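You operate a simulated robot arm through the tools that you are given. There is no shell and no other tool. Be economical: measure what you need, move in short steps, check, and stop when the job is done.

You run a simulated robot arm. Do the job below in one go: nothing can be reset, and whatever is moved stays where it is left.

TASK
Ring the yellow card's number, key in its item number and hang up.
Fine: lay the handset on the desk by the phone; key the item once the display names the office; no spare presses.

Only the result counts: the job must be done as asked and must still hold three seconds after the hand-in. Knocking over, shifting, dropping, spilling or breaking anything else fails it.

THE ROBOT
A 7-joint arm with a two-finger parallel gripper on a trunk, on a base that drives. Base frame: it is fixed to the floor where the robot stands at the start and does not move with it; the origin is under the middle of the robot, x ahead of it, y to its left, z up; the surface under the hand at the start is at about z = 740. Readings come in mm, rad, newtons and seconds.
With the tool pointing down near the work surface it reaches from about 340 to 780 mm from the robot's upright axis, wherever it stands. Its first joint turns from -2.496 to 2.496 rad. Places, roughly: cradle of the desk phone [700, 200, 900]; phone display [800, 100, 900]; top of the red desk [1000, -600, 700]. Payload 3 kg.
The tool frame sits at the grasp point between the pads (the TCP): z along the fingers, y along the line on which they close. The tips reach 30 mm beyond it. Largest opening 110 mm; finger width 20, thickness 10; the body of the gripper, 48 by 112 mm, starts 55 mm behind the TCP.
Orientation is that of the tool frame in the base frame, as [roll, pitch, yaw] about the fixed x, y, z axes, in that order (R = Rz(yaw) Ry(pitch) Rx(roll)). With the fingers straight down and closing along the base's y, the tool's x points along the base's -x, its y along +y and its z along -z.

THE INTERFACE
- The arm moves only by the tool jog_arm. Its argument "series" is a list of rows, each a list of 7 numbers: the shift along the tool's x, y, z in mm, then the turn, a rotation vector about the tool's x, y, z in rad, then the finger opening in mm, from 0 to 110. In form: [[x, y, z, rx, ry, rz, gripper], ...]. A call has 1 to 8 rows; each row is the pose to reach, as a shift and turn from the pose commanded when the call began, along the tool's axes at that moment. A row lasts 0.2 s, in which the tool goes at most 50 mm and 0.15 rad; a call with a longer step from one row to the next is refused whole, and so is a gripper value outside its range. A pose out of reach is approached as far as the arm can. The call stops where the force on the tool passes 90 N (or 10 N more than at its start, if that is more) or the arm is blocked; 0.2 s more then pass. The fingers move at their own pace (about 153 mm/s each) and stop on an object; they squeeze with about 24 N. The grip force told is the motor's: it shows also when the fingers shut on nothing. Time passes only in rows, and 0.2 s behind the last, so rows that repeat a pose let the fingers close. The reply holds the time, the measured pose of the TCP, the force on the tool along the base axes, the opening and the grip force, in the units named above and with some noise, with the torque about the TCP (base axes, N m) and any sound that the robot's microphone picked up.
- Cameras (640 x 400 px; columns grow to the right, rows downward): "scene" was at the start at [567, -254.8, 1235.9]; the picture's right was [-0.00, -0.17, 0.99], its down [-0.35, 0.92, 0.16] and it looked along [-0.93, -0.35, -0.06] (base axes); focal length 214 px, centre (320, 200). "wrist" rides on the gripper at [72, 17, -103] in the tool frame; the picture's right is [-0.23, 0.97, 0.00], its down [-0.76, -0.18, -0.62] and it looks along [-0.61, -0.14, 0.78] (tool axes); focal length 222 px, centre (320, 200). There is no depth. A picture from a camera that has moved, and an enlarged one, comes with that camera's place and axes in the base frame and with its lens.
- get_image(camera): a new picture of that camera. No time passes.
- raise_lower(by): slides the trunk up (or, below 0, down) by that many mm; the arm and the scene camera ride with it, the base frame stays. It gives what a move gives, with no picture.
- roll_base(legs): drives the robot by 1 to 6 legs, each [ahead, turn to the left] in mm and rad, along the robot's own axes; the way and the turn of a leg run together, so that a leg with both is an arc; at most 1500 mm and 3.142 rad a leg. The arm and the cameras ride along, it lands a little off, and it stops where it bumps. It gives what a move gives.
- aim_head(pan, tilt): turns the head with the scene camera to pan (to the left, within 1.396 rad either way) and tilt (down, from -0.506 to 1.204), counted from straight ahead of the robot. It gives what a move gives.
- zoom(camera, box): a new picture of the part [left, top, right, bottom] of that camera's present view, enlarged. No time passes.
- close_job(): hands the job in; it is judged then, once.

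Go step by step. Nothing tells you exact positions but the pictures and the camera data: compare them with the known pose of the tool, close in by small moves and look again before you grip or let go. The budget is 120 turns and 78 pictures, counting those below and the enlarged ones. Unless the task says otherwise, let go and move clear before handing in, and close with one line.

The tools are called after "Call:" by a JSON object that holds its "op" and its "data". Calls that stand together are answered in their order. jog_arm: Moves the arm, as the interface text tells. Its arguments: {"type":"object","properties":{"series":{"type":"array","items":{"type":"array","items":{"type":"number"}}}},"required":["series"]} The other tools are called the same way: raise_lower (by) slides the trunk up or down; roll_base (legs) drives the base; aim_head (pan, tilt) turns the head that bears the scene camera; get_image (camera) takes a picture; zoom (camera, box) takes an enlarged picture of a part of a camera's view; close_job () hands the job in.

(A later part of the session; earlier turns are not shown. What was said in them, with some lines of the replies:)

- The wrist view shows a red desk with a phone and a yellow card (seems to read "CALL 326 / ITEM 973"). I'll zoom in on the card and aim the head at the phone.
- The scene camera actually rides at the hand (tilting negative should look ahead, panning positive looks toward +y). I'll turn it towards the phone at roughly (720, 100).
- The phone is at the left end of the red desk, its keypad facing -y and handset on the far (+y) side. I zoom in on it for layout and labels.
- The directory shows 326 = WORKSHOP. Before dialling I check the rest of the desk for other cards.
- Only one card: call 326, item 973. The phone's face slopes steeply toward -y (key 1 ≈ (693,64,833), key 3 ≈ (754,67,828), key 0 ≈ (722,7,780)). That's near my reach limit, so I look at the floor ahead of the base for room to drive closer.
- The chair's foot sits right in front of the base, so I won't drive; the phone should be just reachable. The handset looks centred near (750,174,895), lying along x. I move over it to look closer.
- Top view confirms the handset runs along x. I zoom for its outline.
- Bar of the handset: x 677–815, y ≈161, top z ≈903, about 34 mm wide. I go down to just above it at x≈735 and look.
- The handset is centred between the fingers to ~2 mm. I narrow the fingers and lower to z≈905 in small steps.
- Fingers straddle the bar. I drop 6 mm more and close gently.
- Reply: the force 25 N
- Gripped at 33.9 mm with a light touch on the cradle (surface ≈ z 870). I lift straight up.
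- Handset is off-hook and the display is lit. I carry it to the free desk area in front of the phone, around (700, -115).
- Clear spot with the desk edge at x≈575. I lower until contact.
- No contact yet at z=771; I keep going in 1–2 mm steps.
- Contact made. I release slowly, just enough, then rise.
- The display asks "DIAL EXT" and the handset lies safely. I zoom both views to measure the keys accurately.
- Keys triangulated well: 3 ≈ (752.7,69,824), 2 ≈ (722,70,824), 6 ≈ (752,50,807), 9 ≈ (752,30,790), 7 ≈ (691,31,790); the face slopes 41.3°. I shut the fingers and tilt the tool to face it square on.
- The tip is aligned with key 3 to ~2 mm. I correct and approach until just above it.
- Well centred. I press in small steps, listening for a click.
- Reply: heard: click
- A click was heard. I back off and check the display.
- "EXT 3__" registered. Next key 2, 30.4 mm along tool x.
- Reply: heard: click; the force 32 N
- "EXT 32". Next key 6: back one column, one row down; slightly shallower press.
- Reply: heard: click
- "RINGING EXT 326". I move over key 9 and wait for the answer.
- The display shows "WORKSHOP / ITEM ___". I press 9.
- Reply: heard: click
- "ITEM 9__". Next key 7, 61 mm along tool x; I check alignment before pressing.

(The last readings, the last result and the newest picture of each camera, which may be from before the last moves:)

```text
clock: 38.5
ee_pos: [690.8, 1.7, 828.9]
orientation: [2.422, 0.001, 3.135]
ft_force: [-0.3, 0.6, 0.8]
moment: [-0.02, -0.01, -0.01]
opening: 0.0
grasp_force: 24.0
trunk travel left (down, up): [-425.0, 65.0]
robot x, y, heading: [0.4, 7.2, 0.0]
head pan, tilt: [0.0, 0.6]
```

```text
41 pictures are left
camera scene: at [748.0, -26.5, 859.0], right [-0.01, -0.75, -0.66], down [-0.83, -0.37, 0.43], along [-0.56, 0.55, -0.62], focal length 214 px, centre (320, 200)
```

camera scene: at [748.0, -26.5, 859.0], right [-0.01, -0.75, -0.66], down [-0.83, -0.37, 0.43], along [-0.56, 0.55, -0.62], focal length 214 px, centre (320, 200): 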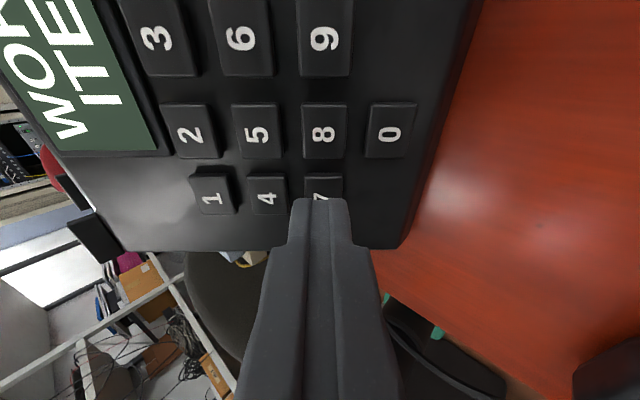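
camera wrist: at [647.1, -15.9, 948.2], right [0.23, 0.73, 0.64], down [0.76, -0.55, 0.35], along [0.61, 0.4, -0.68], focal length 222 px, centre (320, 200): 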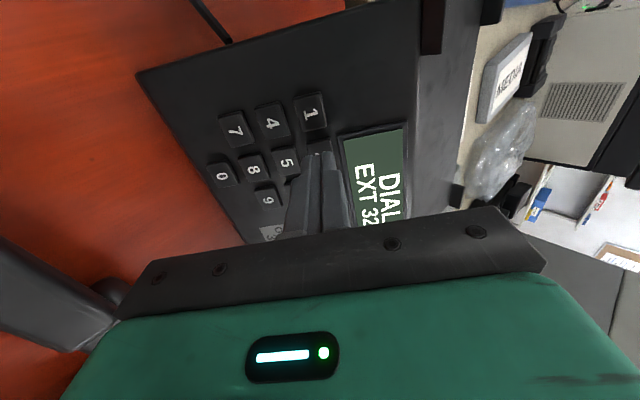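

Key 7 is centred within ~1 mm. Press.

Call:
{"op": "jog_arm", "data": {"series": [[0, -1, 8, 0, 0, 0, 0], [0, -1, 13, 0, 0, 0, 0], [0, -1, 17, 0, 0, 0, 0], [0, -1, 19, 0, 0, 0, 0]]}}

Call:
{"op": "jog_arm", "data": {"series": [[0, 0, -8, 0, 0, 0, 0], [0, 0, -22, 0, 0, 0, 0], [0, 0, -22, 0, 0, 0, 0]]}}

Call:
{"op": "get_image", "data": {"camera": "wrist"}}

```text
clock: 39.5
ee_pos: [692.0, 11.7, 814.4]
orientation: [2.42, 0.002, 3.134]
ft_force: [3.3, -3.3, 7.9]
moment: [0.13, -0.06, -0.07]
opening: 0.0
grasp_force: 24.0
trunk travel left (down, up): [-425.0, 65.0]
robot x, y, heading: [-0.3, 9.1, -0.002]
head pan, tilt: [0.0, 0.6]
heard: click
```

```text
clock: 40.3
ee_pos: [690.2, -2.5, 831.4]
orientation: [2.421, -0.001, 3.132]
ft_force: [0.3, -0.8, -0.2]
moment: [0.02, 0.0, 0.01]
opening: 0.0
grasp_force: 24.4
trunk travel left (down, up): [-425.0, 65.0]
robot x, y, heading: [1.4, 6.4, -0.001]
head pan, tilt: [0.0, 0.6]
```

```text
40 pictures are left
camera wrist: at [617.8, -58.4, 918.0], right [0.23, 0.73, 0.64], down [0.76, -0.55, 0.35], along [0.61, 0.4, -0.68], focal length 222 px, centre (320, 200)
```

wrist: 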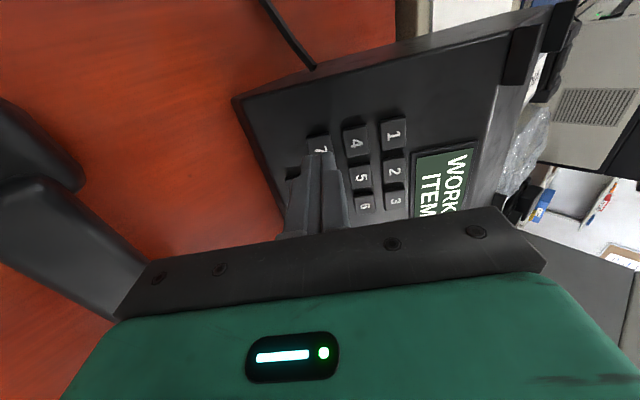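

Click heard. Now over to key 3 and check alignment and display.

Call:
{"op": "jog_arm", "data": {"series": [[-30, 26, -3, 0, 0, 0, 0], [-61, 51.9, 0, 0, 0, 0, 0], [-61, 51.9, 0, 0, 0, 0, 0]]}}

Call:
{"op": "get_image", "data": {"camera": "scene"}}

```text
clock: 41.1
ee_pos: [755.3, 37.4, 862.3]
orientation: [2.422, 0.001, 3.133]
ft_force: [0.7, -0.6, -0.4]
moment: [0.0, 0.0, 0.01]
opening: 0.0
grasp_force: 24.3
trunk travel left (down, up): [-425.0, 65.0]
robot x, y, heading: [3.9, 4.7, 0.003]
head pan, tilt: [0.0, 0.6]
```

```text
39 pictures are left
camera scene: at [812.6, 10.1, 892.8], right [-0.01, -0.75, -0.66], down [-0.83, -0.37, 0.43], along [-0.56, 0.55, -0.62], focal length 214 px, centre (320, 200)
```

scene: 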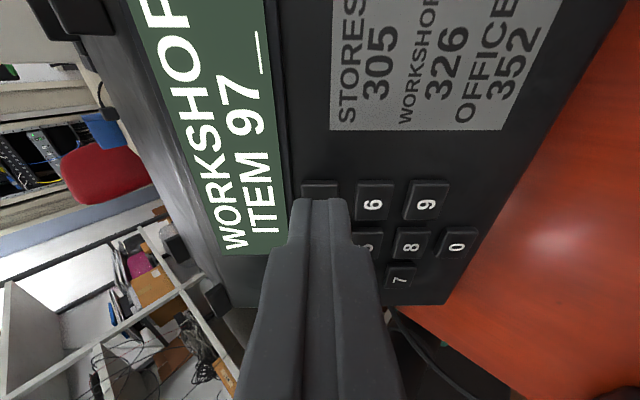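

"ITEM 97_" and the tip is over key 3. Press.

Call:
{"op": "jog_arm", "data": {"series": [[1.5, 0, 10, 0, 0, 0, 0], [1.5, 0, 16, 0, 0, 0, 0], [1.5, 0, 20, 0, 0, 0, 0], [1.5, 0, 22.5, 0, 0, 0, 0]]}}

```text
clock: 42.1
ee_pos: [751.6, 49.7, 847.5]
orientation: [2.423, 0.002, 3.13]
ft_force: [9.9, -12.0, 13.7]
moment: [0.11, -0.19, -0.23]
opening: 0.2
grasp_force: 24.0
trunk travel left (down, up): [-425.0, 65.0]
robot x, y, heading: [-1.6, 2.4, 0.002]
head pan, tilt: [0.0, 0.6]
heard: click
```

Click. I back off and read the display.

Call:
{"op": "jog_arm", "data": {"series": [[0, 0, -10, 0, 0, 0, 0], [0, 0, -40, 0, 0, 0, 0], [0, 0, -80, 0, 0, 0, 0], [0, 0, -110, 0, 0, 0, 0]]}}

Call:
{"op": "get_image", "data": {"camera": "scene"}}

```text
clock: 43.1
ee_pos: [751.3, -22.0, 928.9]
orientation: [2.423, 0.002, 3.133]
ft_force: [-0.7, -0.1, -0.5]
moment: [-0.01, 0.02, -0.01]
opening: 0.0
grasp_force: 23.6
trunk travel left (down, up): [-425.0, 65.0]
robot x, y, heading: [-2.4, 7.4, 0.0]
head pan, tilt: [0.0, 0.6]
```

```text
38 pictures are left
camera scene: at [807.6, -50.0, 959.5], right [-0.01, -0.75, -0.66], down [-0.83, -0.37, 0.42], along [-0.56, 0.55, -0.62], focal length 214 px, centre (320, 200)
```

scene: 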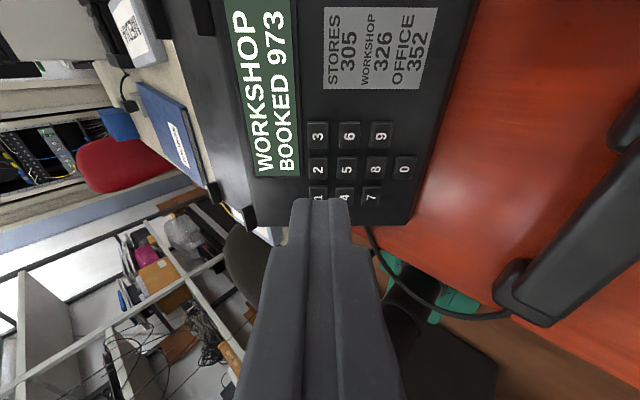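

"WORKSHOP – BOOKED 973". Now I right the tool, and head back over the handset.

Call:
{"op": "jog_arm", "data": {"series": [[0, 0, -10, 0.144, 0, 0, 0], [0, 0, -30, 0.288, 0, 0, 0], [0, 0, -50, 0.432, 0, 0, 0], [0, 0, -60, 0.576, 0, 0, 0], [0, 0, -60, 0.72, 0, 0, 0], [0, 0, -60, 0.72, 0, 0, 0]]}}

Call:
{"op": "aim_head", "data": {"pan": 0.0, "tilt": 0.3}}

```text
clock: 44.5
ee_pos: [749.3, -61.7, 973.6]
orientation: [-3.14, 0.001, 3.134]
ft_force: [-0.8, -0.9, 1.1]
moment: [-0.01, 0.0, 0.0]
opening: 0.3
grasp_force: 23.8
trunk travel left (down, up): [-425.0, 65.0]
robot x, y, heading: [2.7, 7.1, -0.006]
head pan, tilt: [0.0, 0.6]
```

```text
clock: 45.3
ee_pos: [750.4, -62.3, 974.9]
orientation: [3.141, 0.0, 3.131]
ft_force: [0.6, 0.4, 0.5]
moment: [-0.02, -0.01, -0.03]
opening: 0.0
grasp_force: 23.8
trunk travel left (down, up): [-425.0, 65.0]
robot x, y, heading: [0.2, 3.4, 0.001]
head pan, tilt: [0.0, 0.3]
```

Call:
{"op": "jog_arm", "data": {"series": [[25, -26, 0, 0, 0, 0, 30], [54, -53, 0, 0, 0, 0, 66], [54, -53, 40, 0, 0, 0, 66], [54, -53, 80, 0, 0, 0, 66], [54, -53, 104, 0, 0, 0, 66], [54, -53, 104, 0, 0, 0, 66]]}}

Call:
{"op": "get_image", "data": {"camera": "scene"}}

Call:
{"op": "get_image", "data": {"camera": "wrist"}}

```text
clock: 46.7
ee_pos: [696.2, -112.6, 870.5]
orientation: [3.141, 0.0, 3.132]
ft_force: [-0.4, 0.6, 0.3]
moment: [-0.03, -0.02, 0.01]
opening: 66.0
grasp_force: 0.1
trunk travel left (down, up): [-425.0, 65.0]
robot x, y, heading: [-1.9, 4.1, 0.003]
head pan, tilt: [0.0, 0.3]
```

```text
37 pictures are left
camera scene: at [781.2, -114.0, 906.9], right [-0.01, -1.0, 0.0], down [-0.96, 0.01, 0.3], along [-0.3, 0.0, -0.96], focal length 214 px, centre (320, 200)
```

scene: 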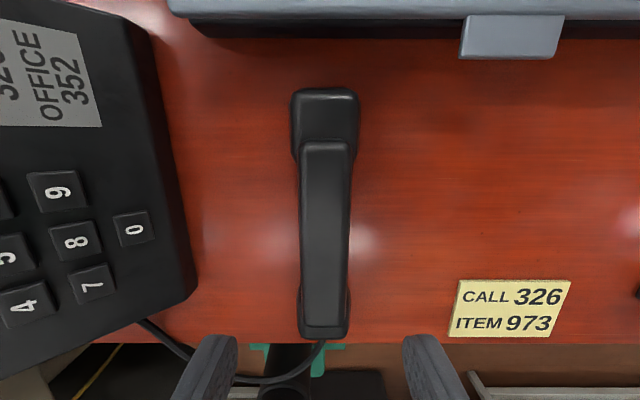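

```text
36 pictures are left
camera wrist: at [624.3, -96.2, 973.8], right [0.24, 0.97, 0.0], down [0.76, -0.18, 0.62], along [0.61, -0.15, -0.78], focal length 222 px, centre (320, 200)
```

wrist: 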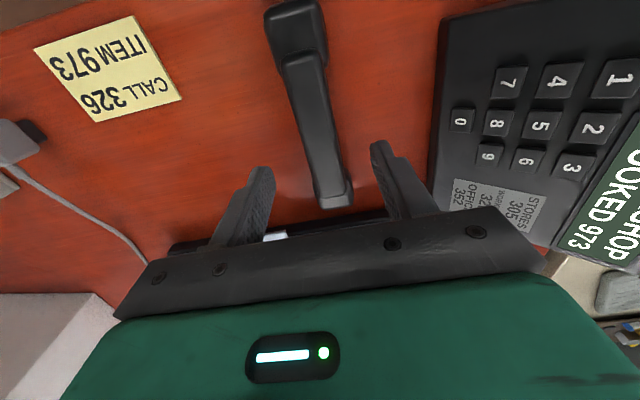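

Handset is where I left it (axis y≈-117). I lower over it.

Call:
{"op": "jog_arm", "data": {"series": [[0, -2, 30, 0, 0, 0, 66], [0, -2, 60, 0, 0, 0, 66], [0, -2, 85, 0, 0, 0, 66], [0, -2, 97, 0, 0, 0, 66], [0, -2, 97, 0, 0, 0, 66]]}}

Call:
{"op": "jog_arm", "data": {"series": [[0, 0, 0, 0, 0, 0, 45], [0, 0, 0, 0, 0, 0, 25], [0, 0, 0, 0, 0, 0, 20], [0, 0, 0, 0, 0, 0, 20]]}}

```text
clock: 47.9
ee_pos: [696.9, -116.8, 773.8]
orientation: [-3.141, 0.0, 3.133]
ft_force: [0.4, -0.2, 0.5]
moment: [0.0, -0.02, 0.04]
opening: 65.8
grasp_force: 0.1
trunk travel left (down, up): [-425.0, 65.0]
robot x, y, heading: [-0.5, 2.4, 0.004]
head pan, tilt: [0.0, 0.3]
```

```text
clock: 48.9
ee_pos: [696.3, -116.5, 774.8]
orientation: [3.14, -0.001, 3.133]
ft_force: [0.5, -0.3, 0.0]
moment: [0.0, -0.04, 0.0]
opening: 33.6
grasp_force: 24.0
trunk travel left (down, up): [-425.0, 65.0]
robot x, y, heading: [-2.0, 3.8, -0.003]
head pan, tilt: [0.0, 0.3]
```

Gripped again. I lift it and retrace the path to above the cradle.

Call:
{"op": "jog_arm", "data": {"series": [[0, 0, -15, 0, 0, 0, 20], [0, 0, -55, 0, 0, 0, 20], [0, 0, -100, 0, 0, 0, 20], [0, 0, -145, 0, 0, 0, 20], [0, 0, -190, 0, 0, 0, 20], [0, 0, -215, 0, 0, 0, 20], [0, 0, -215, 0, 0, 0, 20]]}}

Call:
{"op": "jog_arm", "data": {"series": [[-5, 36, 0, 0, 0, 0, 20], [-11, 80, 0, 0, 0, 0, 20], [-17, 124, 0, 0, 0, 0, 20], [-23, 168, 0, 0, 0, 0, 20], [-29, 212, 0, 0, 0, 0, 20], [-35, 250, 0, 0, 0, 0, 20], [-38.6, 276, 0, 0, 0, 0, 20], [-38.6, 276, 0, 0, 0, 0, 20]]}}

Call:
{"op": "get_image", "data": {"camera": "wrist"}}

Call:
{"op": "get_image", "data": {"camera": "scene"}}

```text
clock: 50.5
ee_pos: [696.0, -114.4, 988.7]
orientation: [-3.141, -0.002, 3.132]
ft_force: [0.2, -0.2, -1.1]
moment: [0.0, 0.05, -0.02]
opening: 33.6
grasp_force: 23.9
trunk travel left (down, up): [-425.0, 65.0]
robot x, y, heading: [0.9, 2.1, -0.002]
head pan, tilt: [0.0, 0.3]
```

```text
clock: 52.3
ee_pos: [737.2, 161.0, 986.7]
orientation: [-3.141, -0.001, 3.133]
ft_force: [0.6, 0.4, -1.2]
moment: [0.0, 0.04, 0.01]
opening: 33.8
grasp_force: 24.4
trunk travel left (down, up): [-425.0, 65.0]
robot x, y, heading: [2.1, 4.4, 0.003]
head pan, tilt: [0.0, 0.3]
```

```text
35 pictures are left
camera wrist: at [664.0, 178.6, 1089.2], right [0.24, 0.97, 0.0], down [0.76, -0.18, 0.62], along [0.61, -0.15, -0.78], focal length 222 px, centre (320, 200)
```

wrist: 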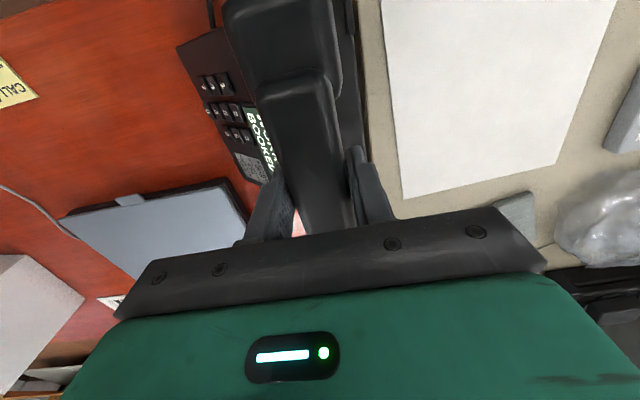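

```text
34 pictures are left
camera scene: at [821.0, 160.7, 1022.3], right [-0.01, -1.0, 0.0], down [-0.96, 0.01, 0.3], along [-0.3, 0.0, -0.96], focal length 214 px, centre (320, 200)
```

scene: 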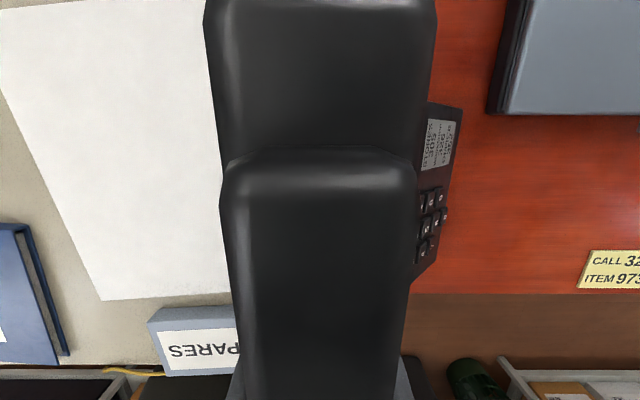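

The view matches the one just after lift-off. I lower toward the cradle.

Call:
{"op": "jog_arm", "data": {"series": [[0, 0, 25, 0, 0, 0, 20], [0, 0, 50, 0, 0, 0, 20], [0, 0, 65, 0, 0, 0, 20], [0, 0, 72, 0, 0, 0, 20], [0, 0, 75, 0, 0, 0, 20]]}}

Call:
{"op": "get_image", "data": {"camera": "wrist"}}

```text
clock: 53.5
ee_pos: [737.4, 161.7, 912.4]
orientation: [-3.141, 0.0, 3.132]
ft_force: [-0.4, 0.3, -0.5]
moment: [0.0, 0.02, -0.02]
opening: 33.5
grasp_force: 23.9
trunk travel left (down, up): [-425.0, 65.0]
robot x, y, heading: [-3.8, 2.8, -0.005]
head pan, tilt: [0.0, 0.3]
```

```text
33 pictures are left
camera wrist: at [664.6, 177.9, 1015.0], right [0.24, 0.97, 0.0], down [0.76, -0.18, 0.62], along [0.61, -0.15, -0.78], focal length 222 px, centre (320, 200)
```

wrist: 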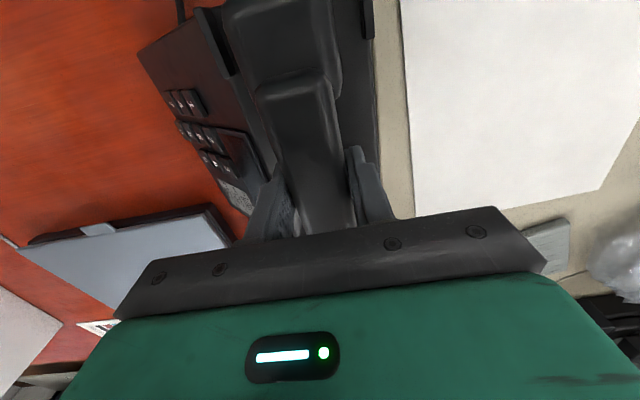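

Cups sit between the prongs. I lower in small steps until contact.

Call:
{"op": "jog_arm", "data": {"series": [[0, 0, 2, 0, 0, 0, 20], [0, 0, 4, 0, 0, 0, 20], [0, 0, 6, 0, 0, 0, 20], [0, 0, 6, 0, 0, 0, 20]]}}

```text
clock: 54.5
ee_pos: [737.3, 159.9, 907.9]
orientation: [3.141, 0.0, 3.133]
ft_force: [-0.7, -0.3, -1.5]
moment: [0.01, 0.04, 0.01]
opening: 33.5
grasp_force: 23.5
trunk travel left (down, up): [-425.0, 65.0]
robot x, y, heading: [1.9, 2.8, -0.001]
head pan, tilt: [0.0, 0.3]
```

Call:
{"op": "jog_arm", "data": {"series": [[0, 0, 1, 0, 0, 0, 20], [0, 0, 2.5, 0, 0, 0, 20], [0, 0, 2.5, 0, 0, 0, 20]]}}

```text
clock: 55.3
ee_pos: [735.5, 160.2, 905.6]
orientation: [-3.141, -0.002, 3.134]
ft_force: [0.4, -0.3, -1.8]
moment: [-0.02, 0.03, -0.03]
opening: 33.8
grasp_force: 23.7
trunk travel left (down, up): [-425.0, 65.0]
robot x, y, heading: [0.1, 2.4, -0.003]
head pan, tilt: [0.0, 0.3]
```

Call:
{"op": "jog_arm", "data": {"series": [[0, 0, 1, 0, 0, 0, 20], [0, 0, 2, 0, 0, 0, 20], [0, 0, 2, 0, 0, 0, 20]]}}

```text
clock: 56.1
ee_pos: [735.7, 160.4, 905.8]
orientation: [3.14, 0.002, 3.133]
ft_force: [2.4, 0.2, 13.5]
moment: [0.0, 0.43, 0.0]
opening: 33.4
grasp_force: 23.7
trunk travel left (down, up): [-425.0, 65.0]
robot x, y, heading: [-1.5, 4.0, -0.002]
head pan, tilt: [0.0, 0.3]
```

Seated (13 N at z≈905, as expected). I release slowly and rise.

Call:
{"op": "jog_arm", "data": {"series": [[0, 0, 0, 0, 0, 0, 20], [0, 0, 0, 0, 0, 0, 40], [0, 0, 0, 0, 0, 0, 55], [0, 0, 0, 0, 0, 0, 60], [0, 0, 0, 0, 0, 0, 60]]}}

Call:
{"op": "jog_arm", "data": {"series": [[0, 0, -15, 0, 0, 0, 60], [0, 0, -45, 0, 0, 0, 60], [0, 0, -90, 0, 0, 0, 60], [0, 0, -135, 0, 0, 0, 60], [0, 0, -175, 0, 0, 0, 60], [0, 0, -175, 0, 0, 0, 60]]}}

Call:
{"op": "aim_head", "data": {"pan": 0.0, "tilt": 0.1}}

Call:
{"op": "get_image", "data": {"camera": "scene"}}

Call:
{"op": "get_image", "data": {"camera": "wrist"}}

```text
clock: 57.3
ee_pos: [734.9, 160.9, 902.6]
orientation: [3.141, 0.0, 3.132]
ft_force: [0.0, -0.4, -0.7]
moment: [0.0, -0.02, 0.04]
opening: 59.6
grasp_force: 0.1
trunk travel left (down, up): [-425.0, 65.0]
robot x, y, heading: [2.0, 5.7, 0.0]
head pan, tilt: [0.0, 0.3]
```

```text
clock: 58.7
ee_pos: [736.6, 161.6, 1076.9]
orientation: [3.14, -0.001, 3.133]
ft_force: [-0.4, 0.0, 0.5]
moment: [-0.02, 0.03, -0.01]
opening: 59.9
grasp_force: 0.0
trunk travel left (down, up): [-425.0, 65.0]
robot x, y, heading: [-2.4, 1.9, 0.001]
head pan, tilt: [0.0, 0.3]
```

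```text
clock: 59.5
ee_pos: [736.5, 161.4, 1078.3]
orientation: [-3.141, 0.001, 3.133]
ft_force: [-0.5, 0.1, 0.1]
moment: [0.0, -0.01, 0.01]
opening: 60.0
grasp_force: 0.0
trunk travel left (down, up): [-425.0, 65.0]
robot x, y, heading: [-0.9, 2.9, -0.001]
head pan, tilt: [0.0, 0.099]
```

```text
32 pictures are left
camera scene: at [839.5, 159.9, 1114.3], right [-0.01, -1.0, 0.0], down [-0.99, 0.01, 0.1], along [-0.1, 0.0, -0.99], focal length 214 px, centre (320, 200)
```

scene: 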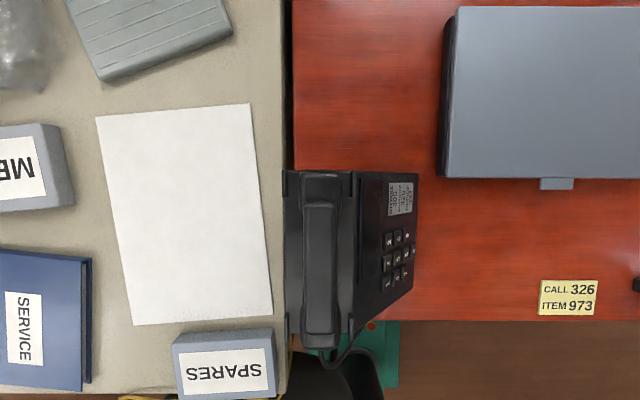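

```text
31 pictures are left
camera wrist: at [664.0, 177.8, 1179.9], right [0.24, 0.97, 0.0], down [0.76, -0.18, 0.62], along [0.61, -0.15, -0.78], focal length 222 px, centre (320, 200)
```

wrist: 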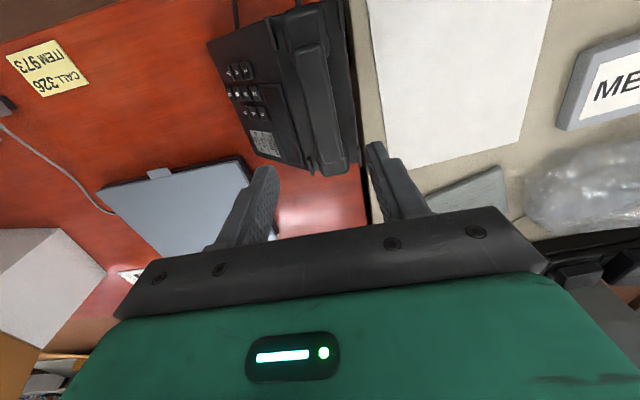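

The display has gone dark; I zoom to confirm the handset is seated as before.

Call:
{"op": "zoom", "data": {"camera": "scene", "box": [270, 160, 430, 360]}}

Call:
{"op": "zoom", "data": {"camera": "wrist", "box": [200, 0, 370, 190]}}

```text
2.00 times, centred on (350, 260) of scene
camera zoom: at [839.5, 159.9, 1114.3], right [-0.01, -1.0, 0.0], down [-0.99, 0.01, 0.1], along [-0.1, 0.0, -0.99], focal length 429 px, centre (260, 80)
```

zoom: 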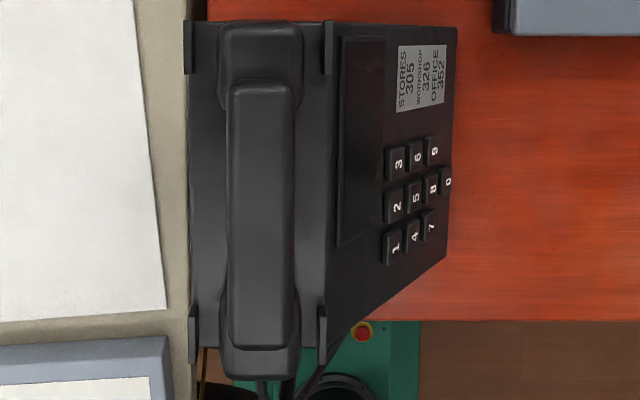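

```text
2.11 times, centred on (285, 95) of wrist
camera zoom: at [664.0, 177.8, 1179.9], right [0.24, 0.97, 0.0], down [0.76, -0.18, 0.62], along [0.61, -0.15, -0.78], focal length 468 px, centre (394, 421)
```

zoom: 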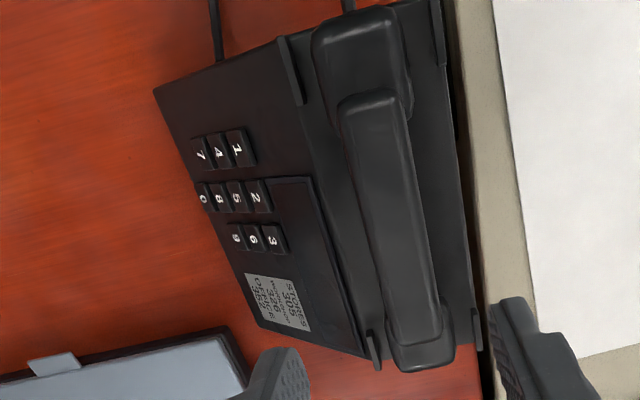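

The handset is back in its cradle between the prongs, the display is off, and nothing else has moved. I'm handing the job in.

Call:
{"op": "close_job", "data": {}}

```text
The job is handed in.
```

The job is done and handed in: I rang 326 from the yellow card, and once the display named the workshop I keyed in item 973. It read "BOOKED 973", and I then hung up with the handset back in its cradle.
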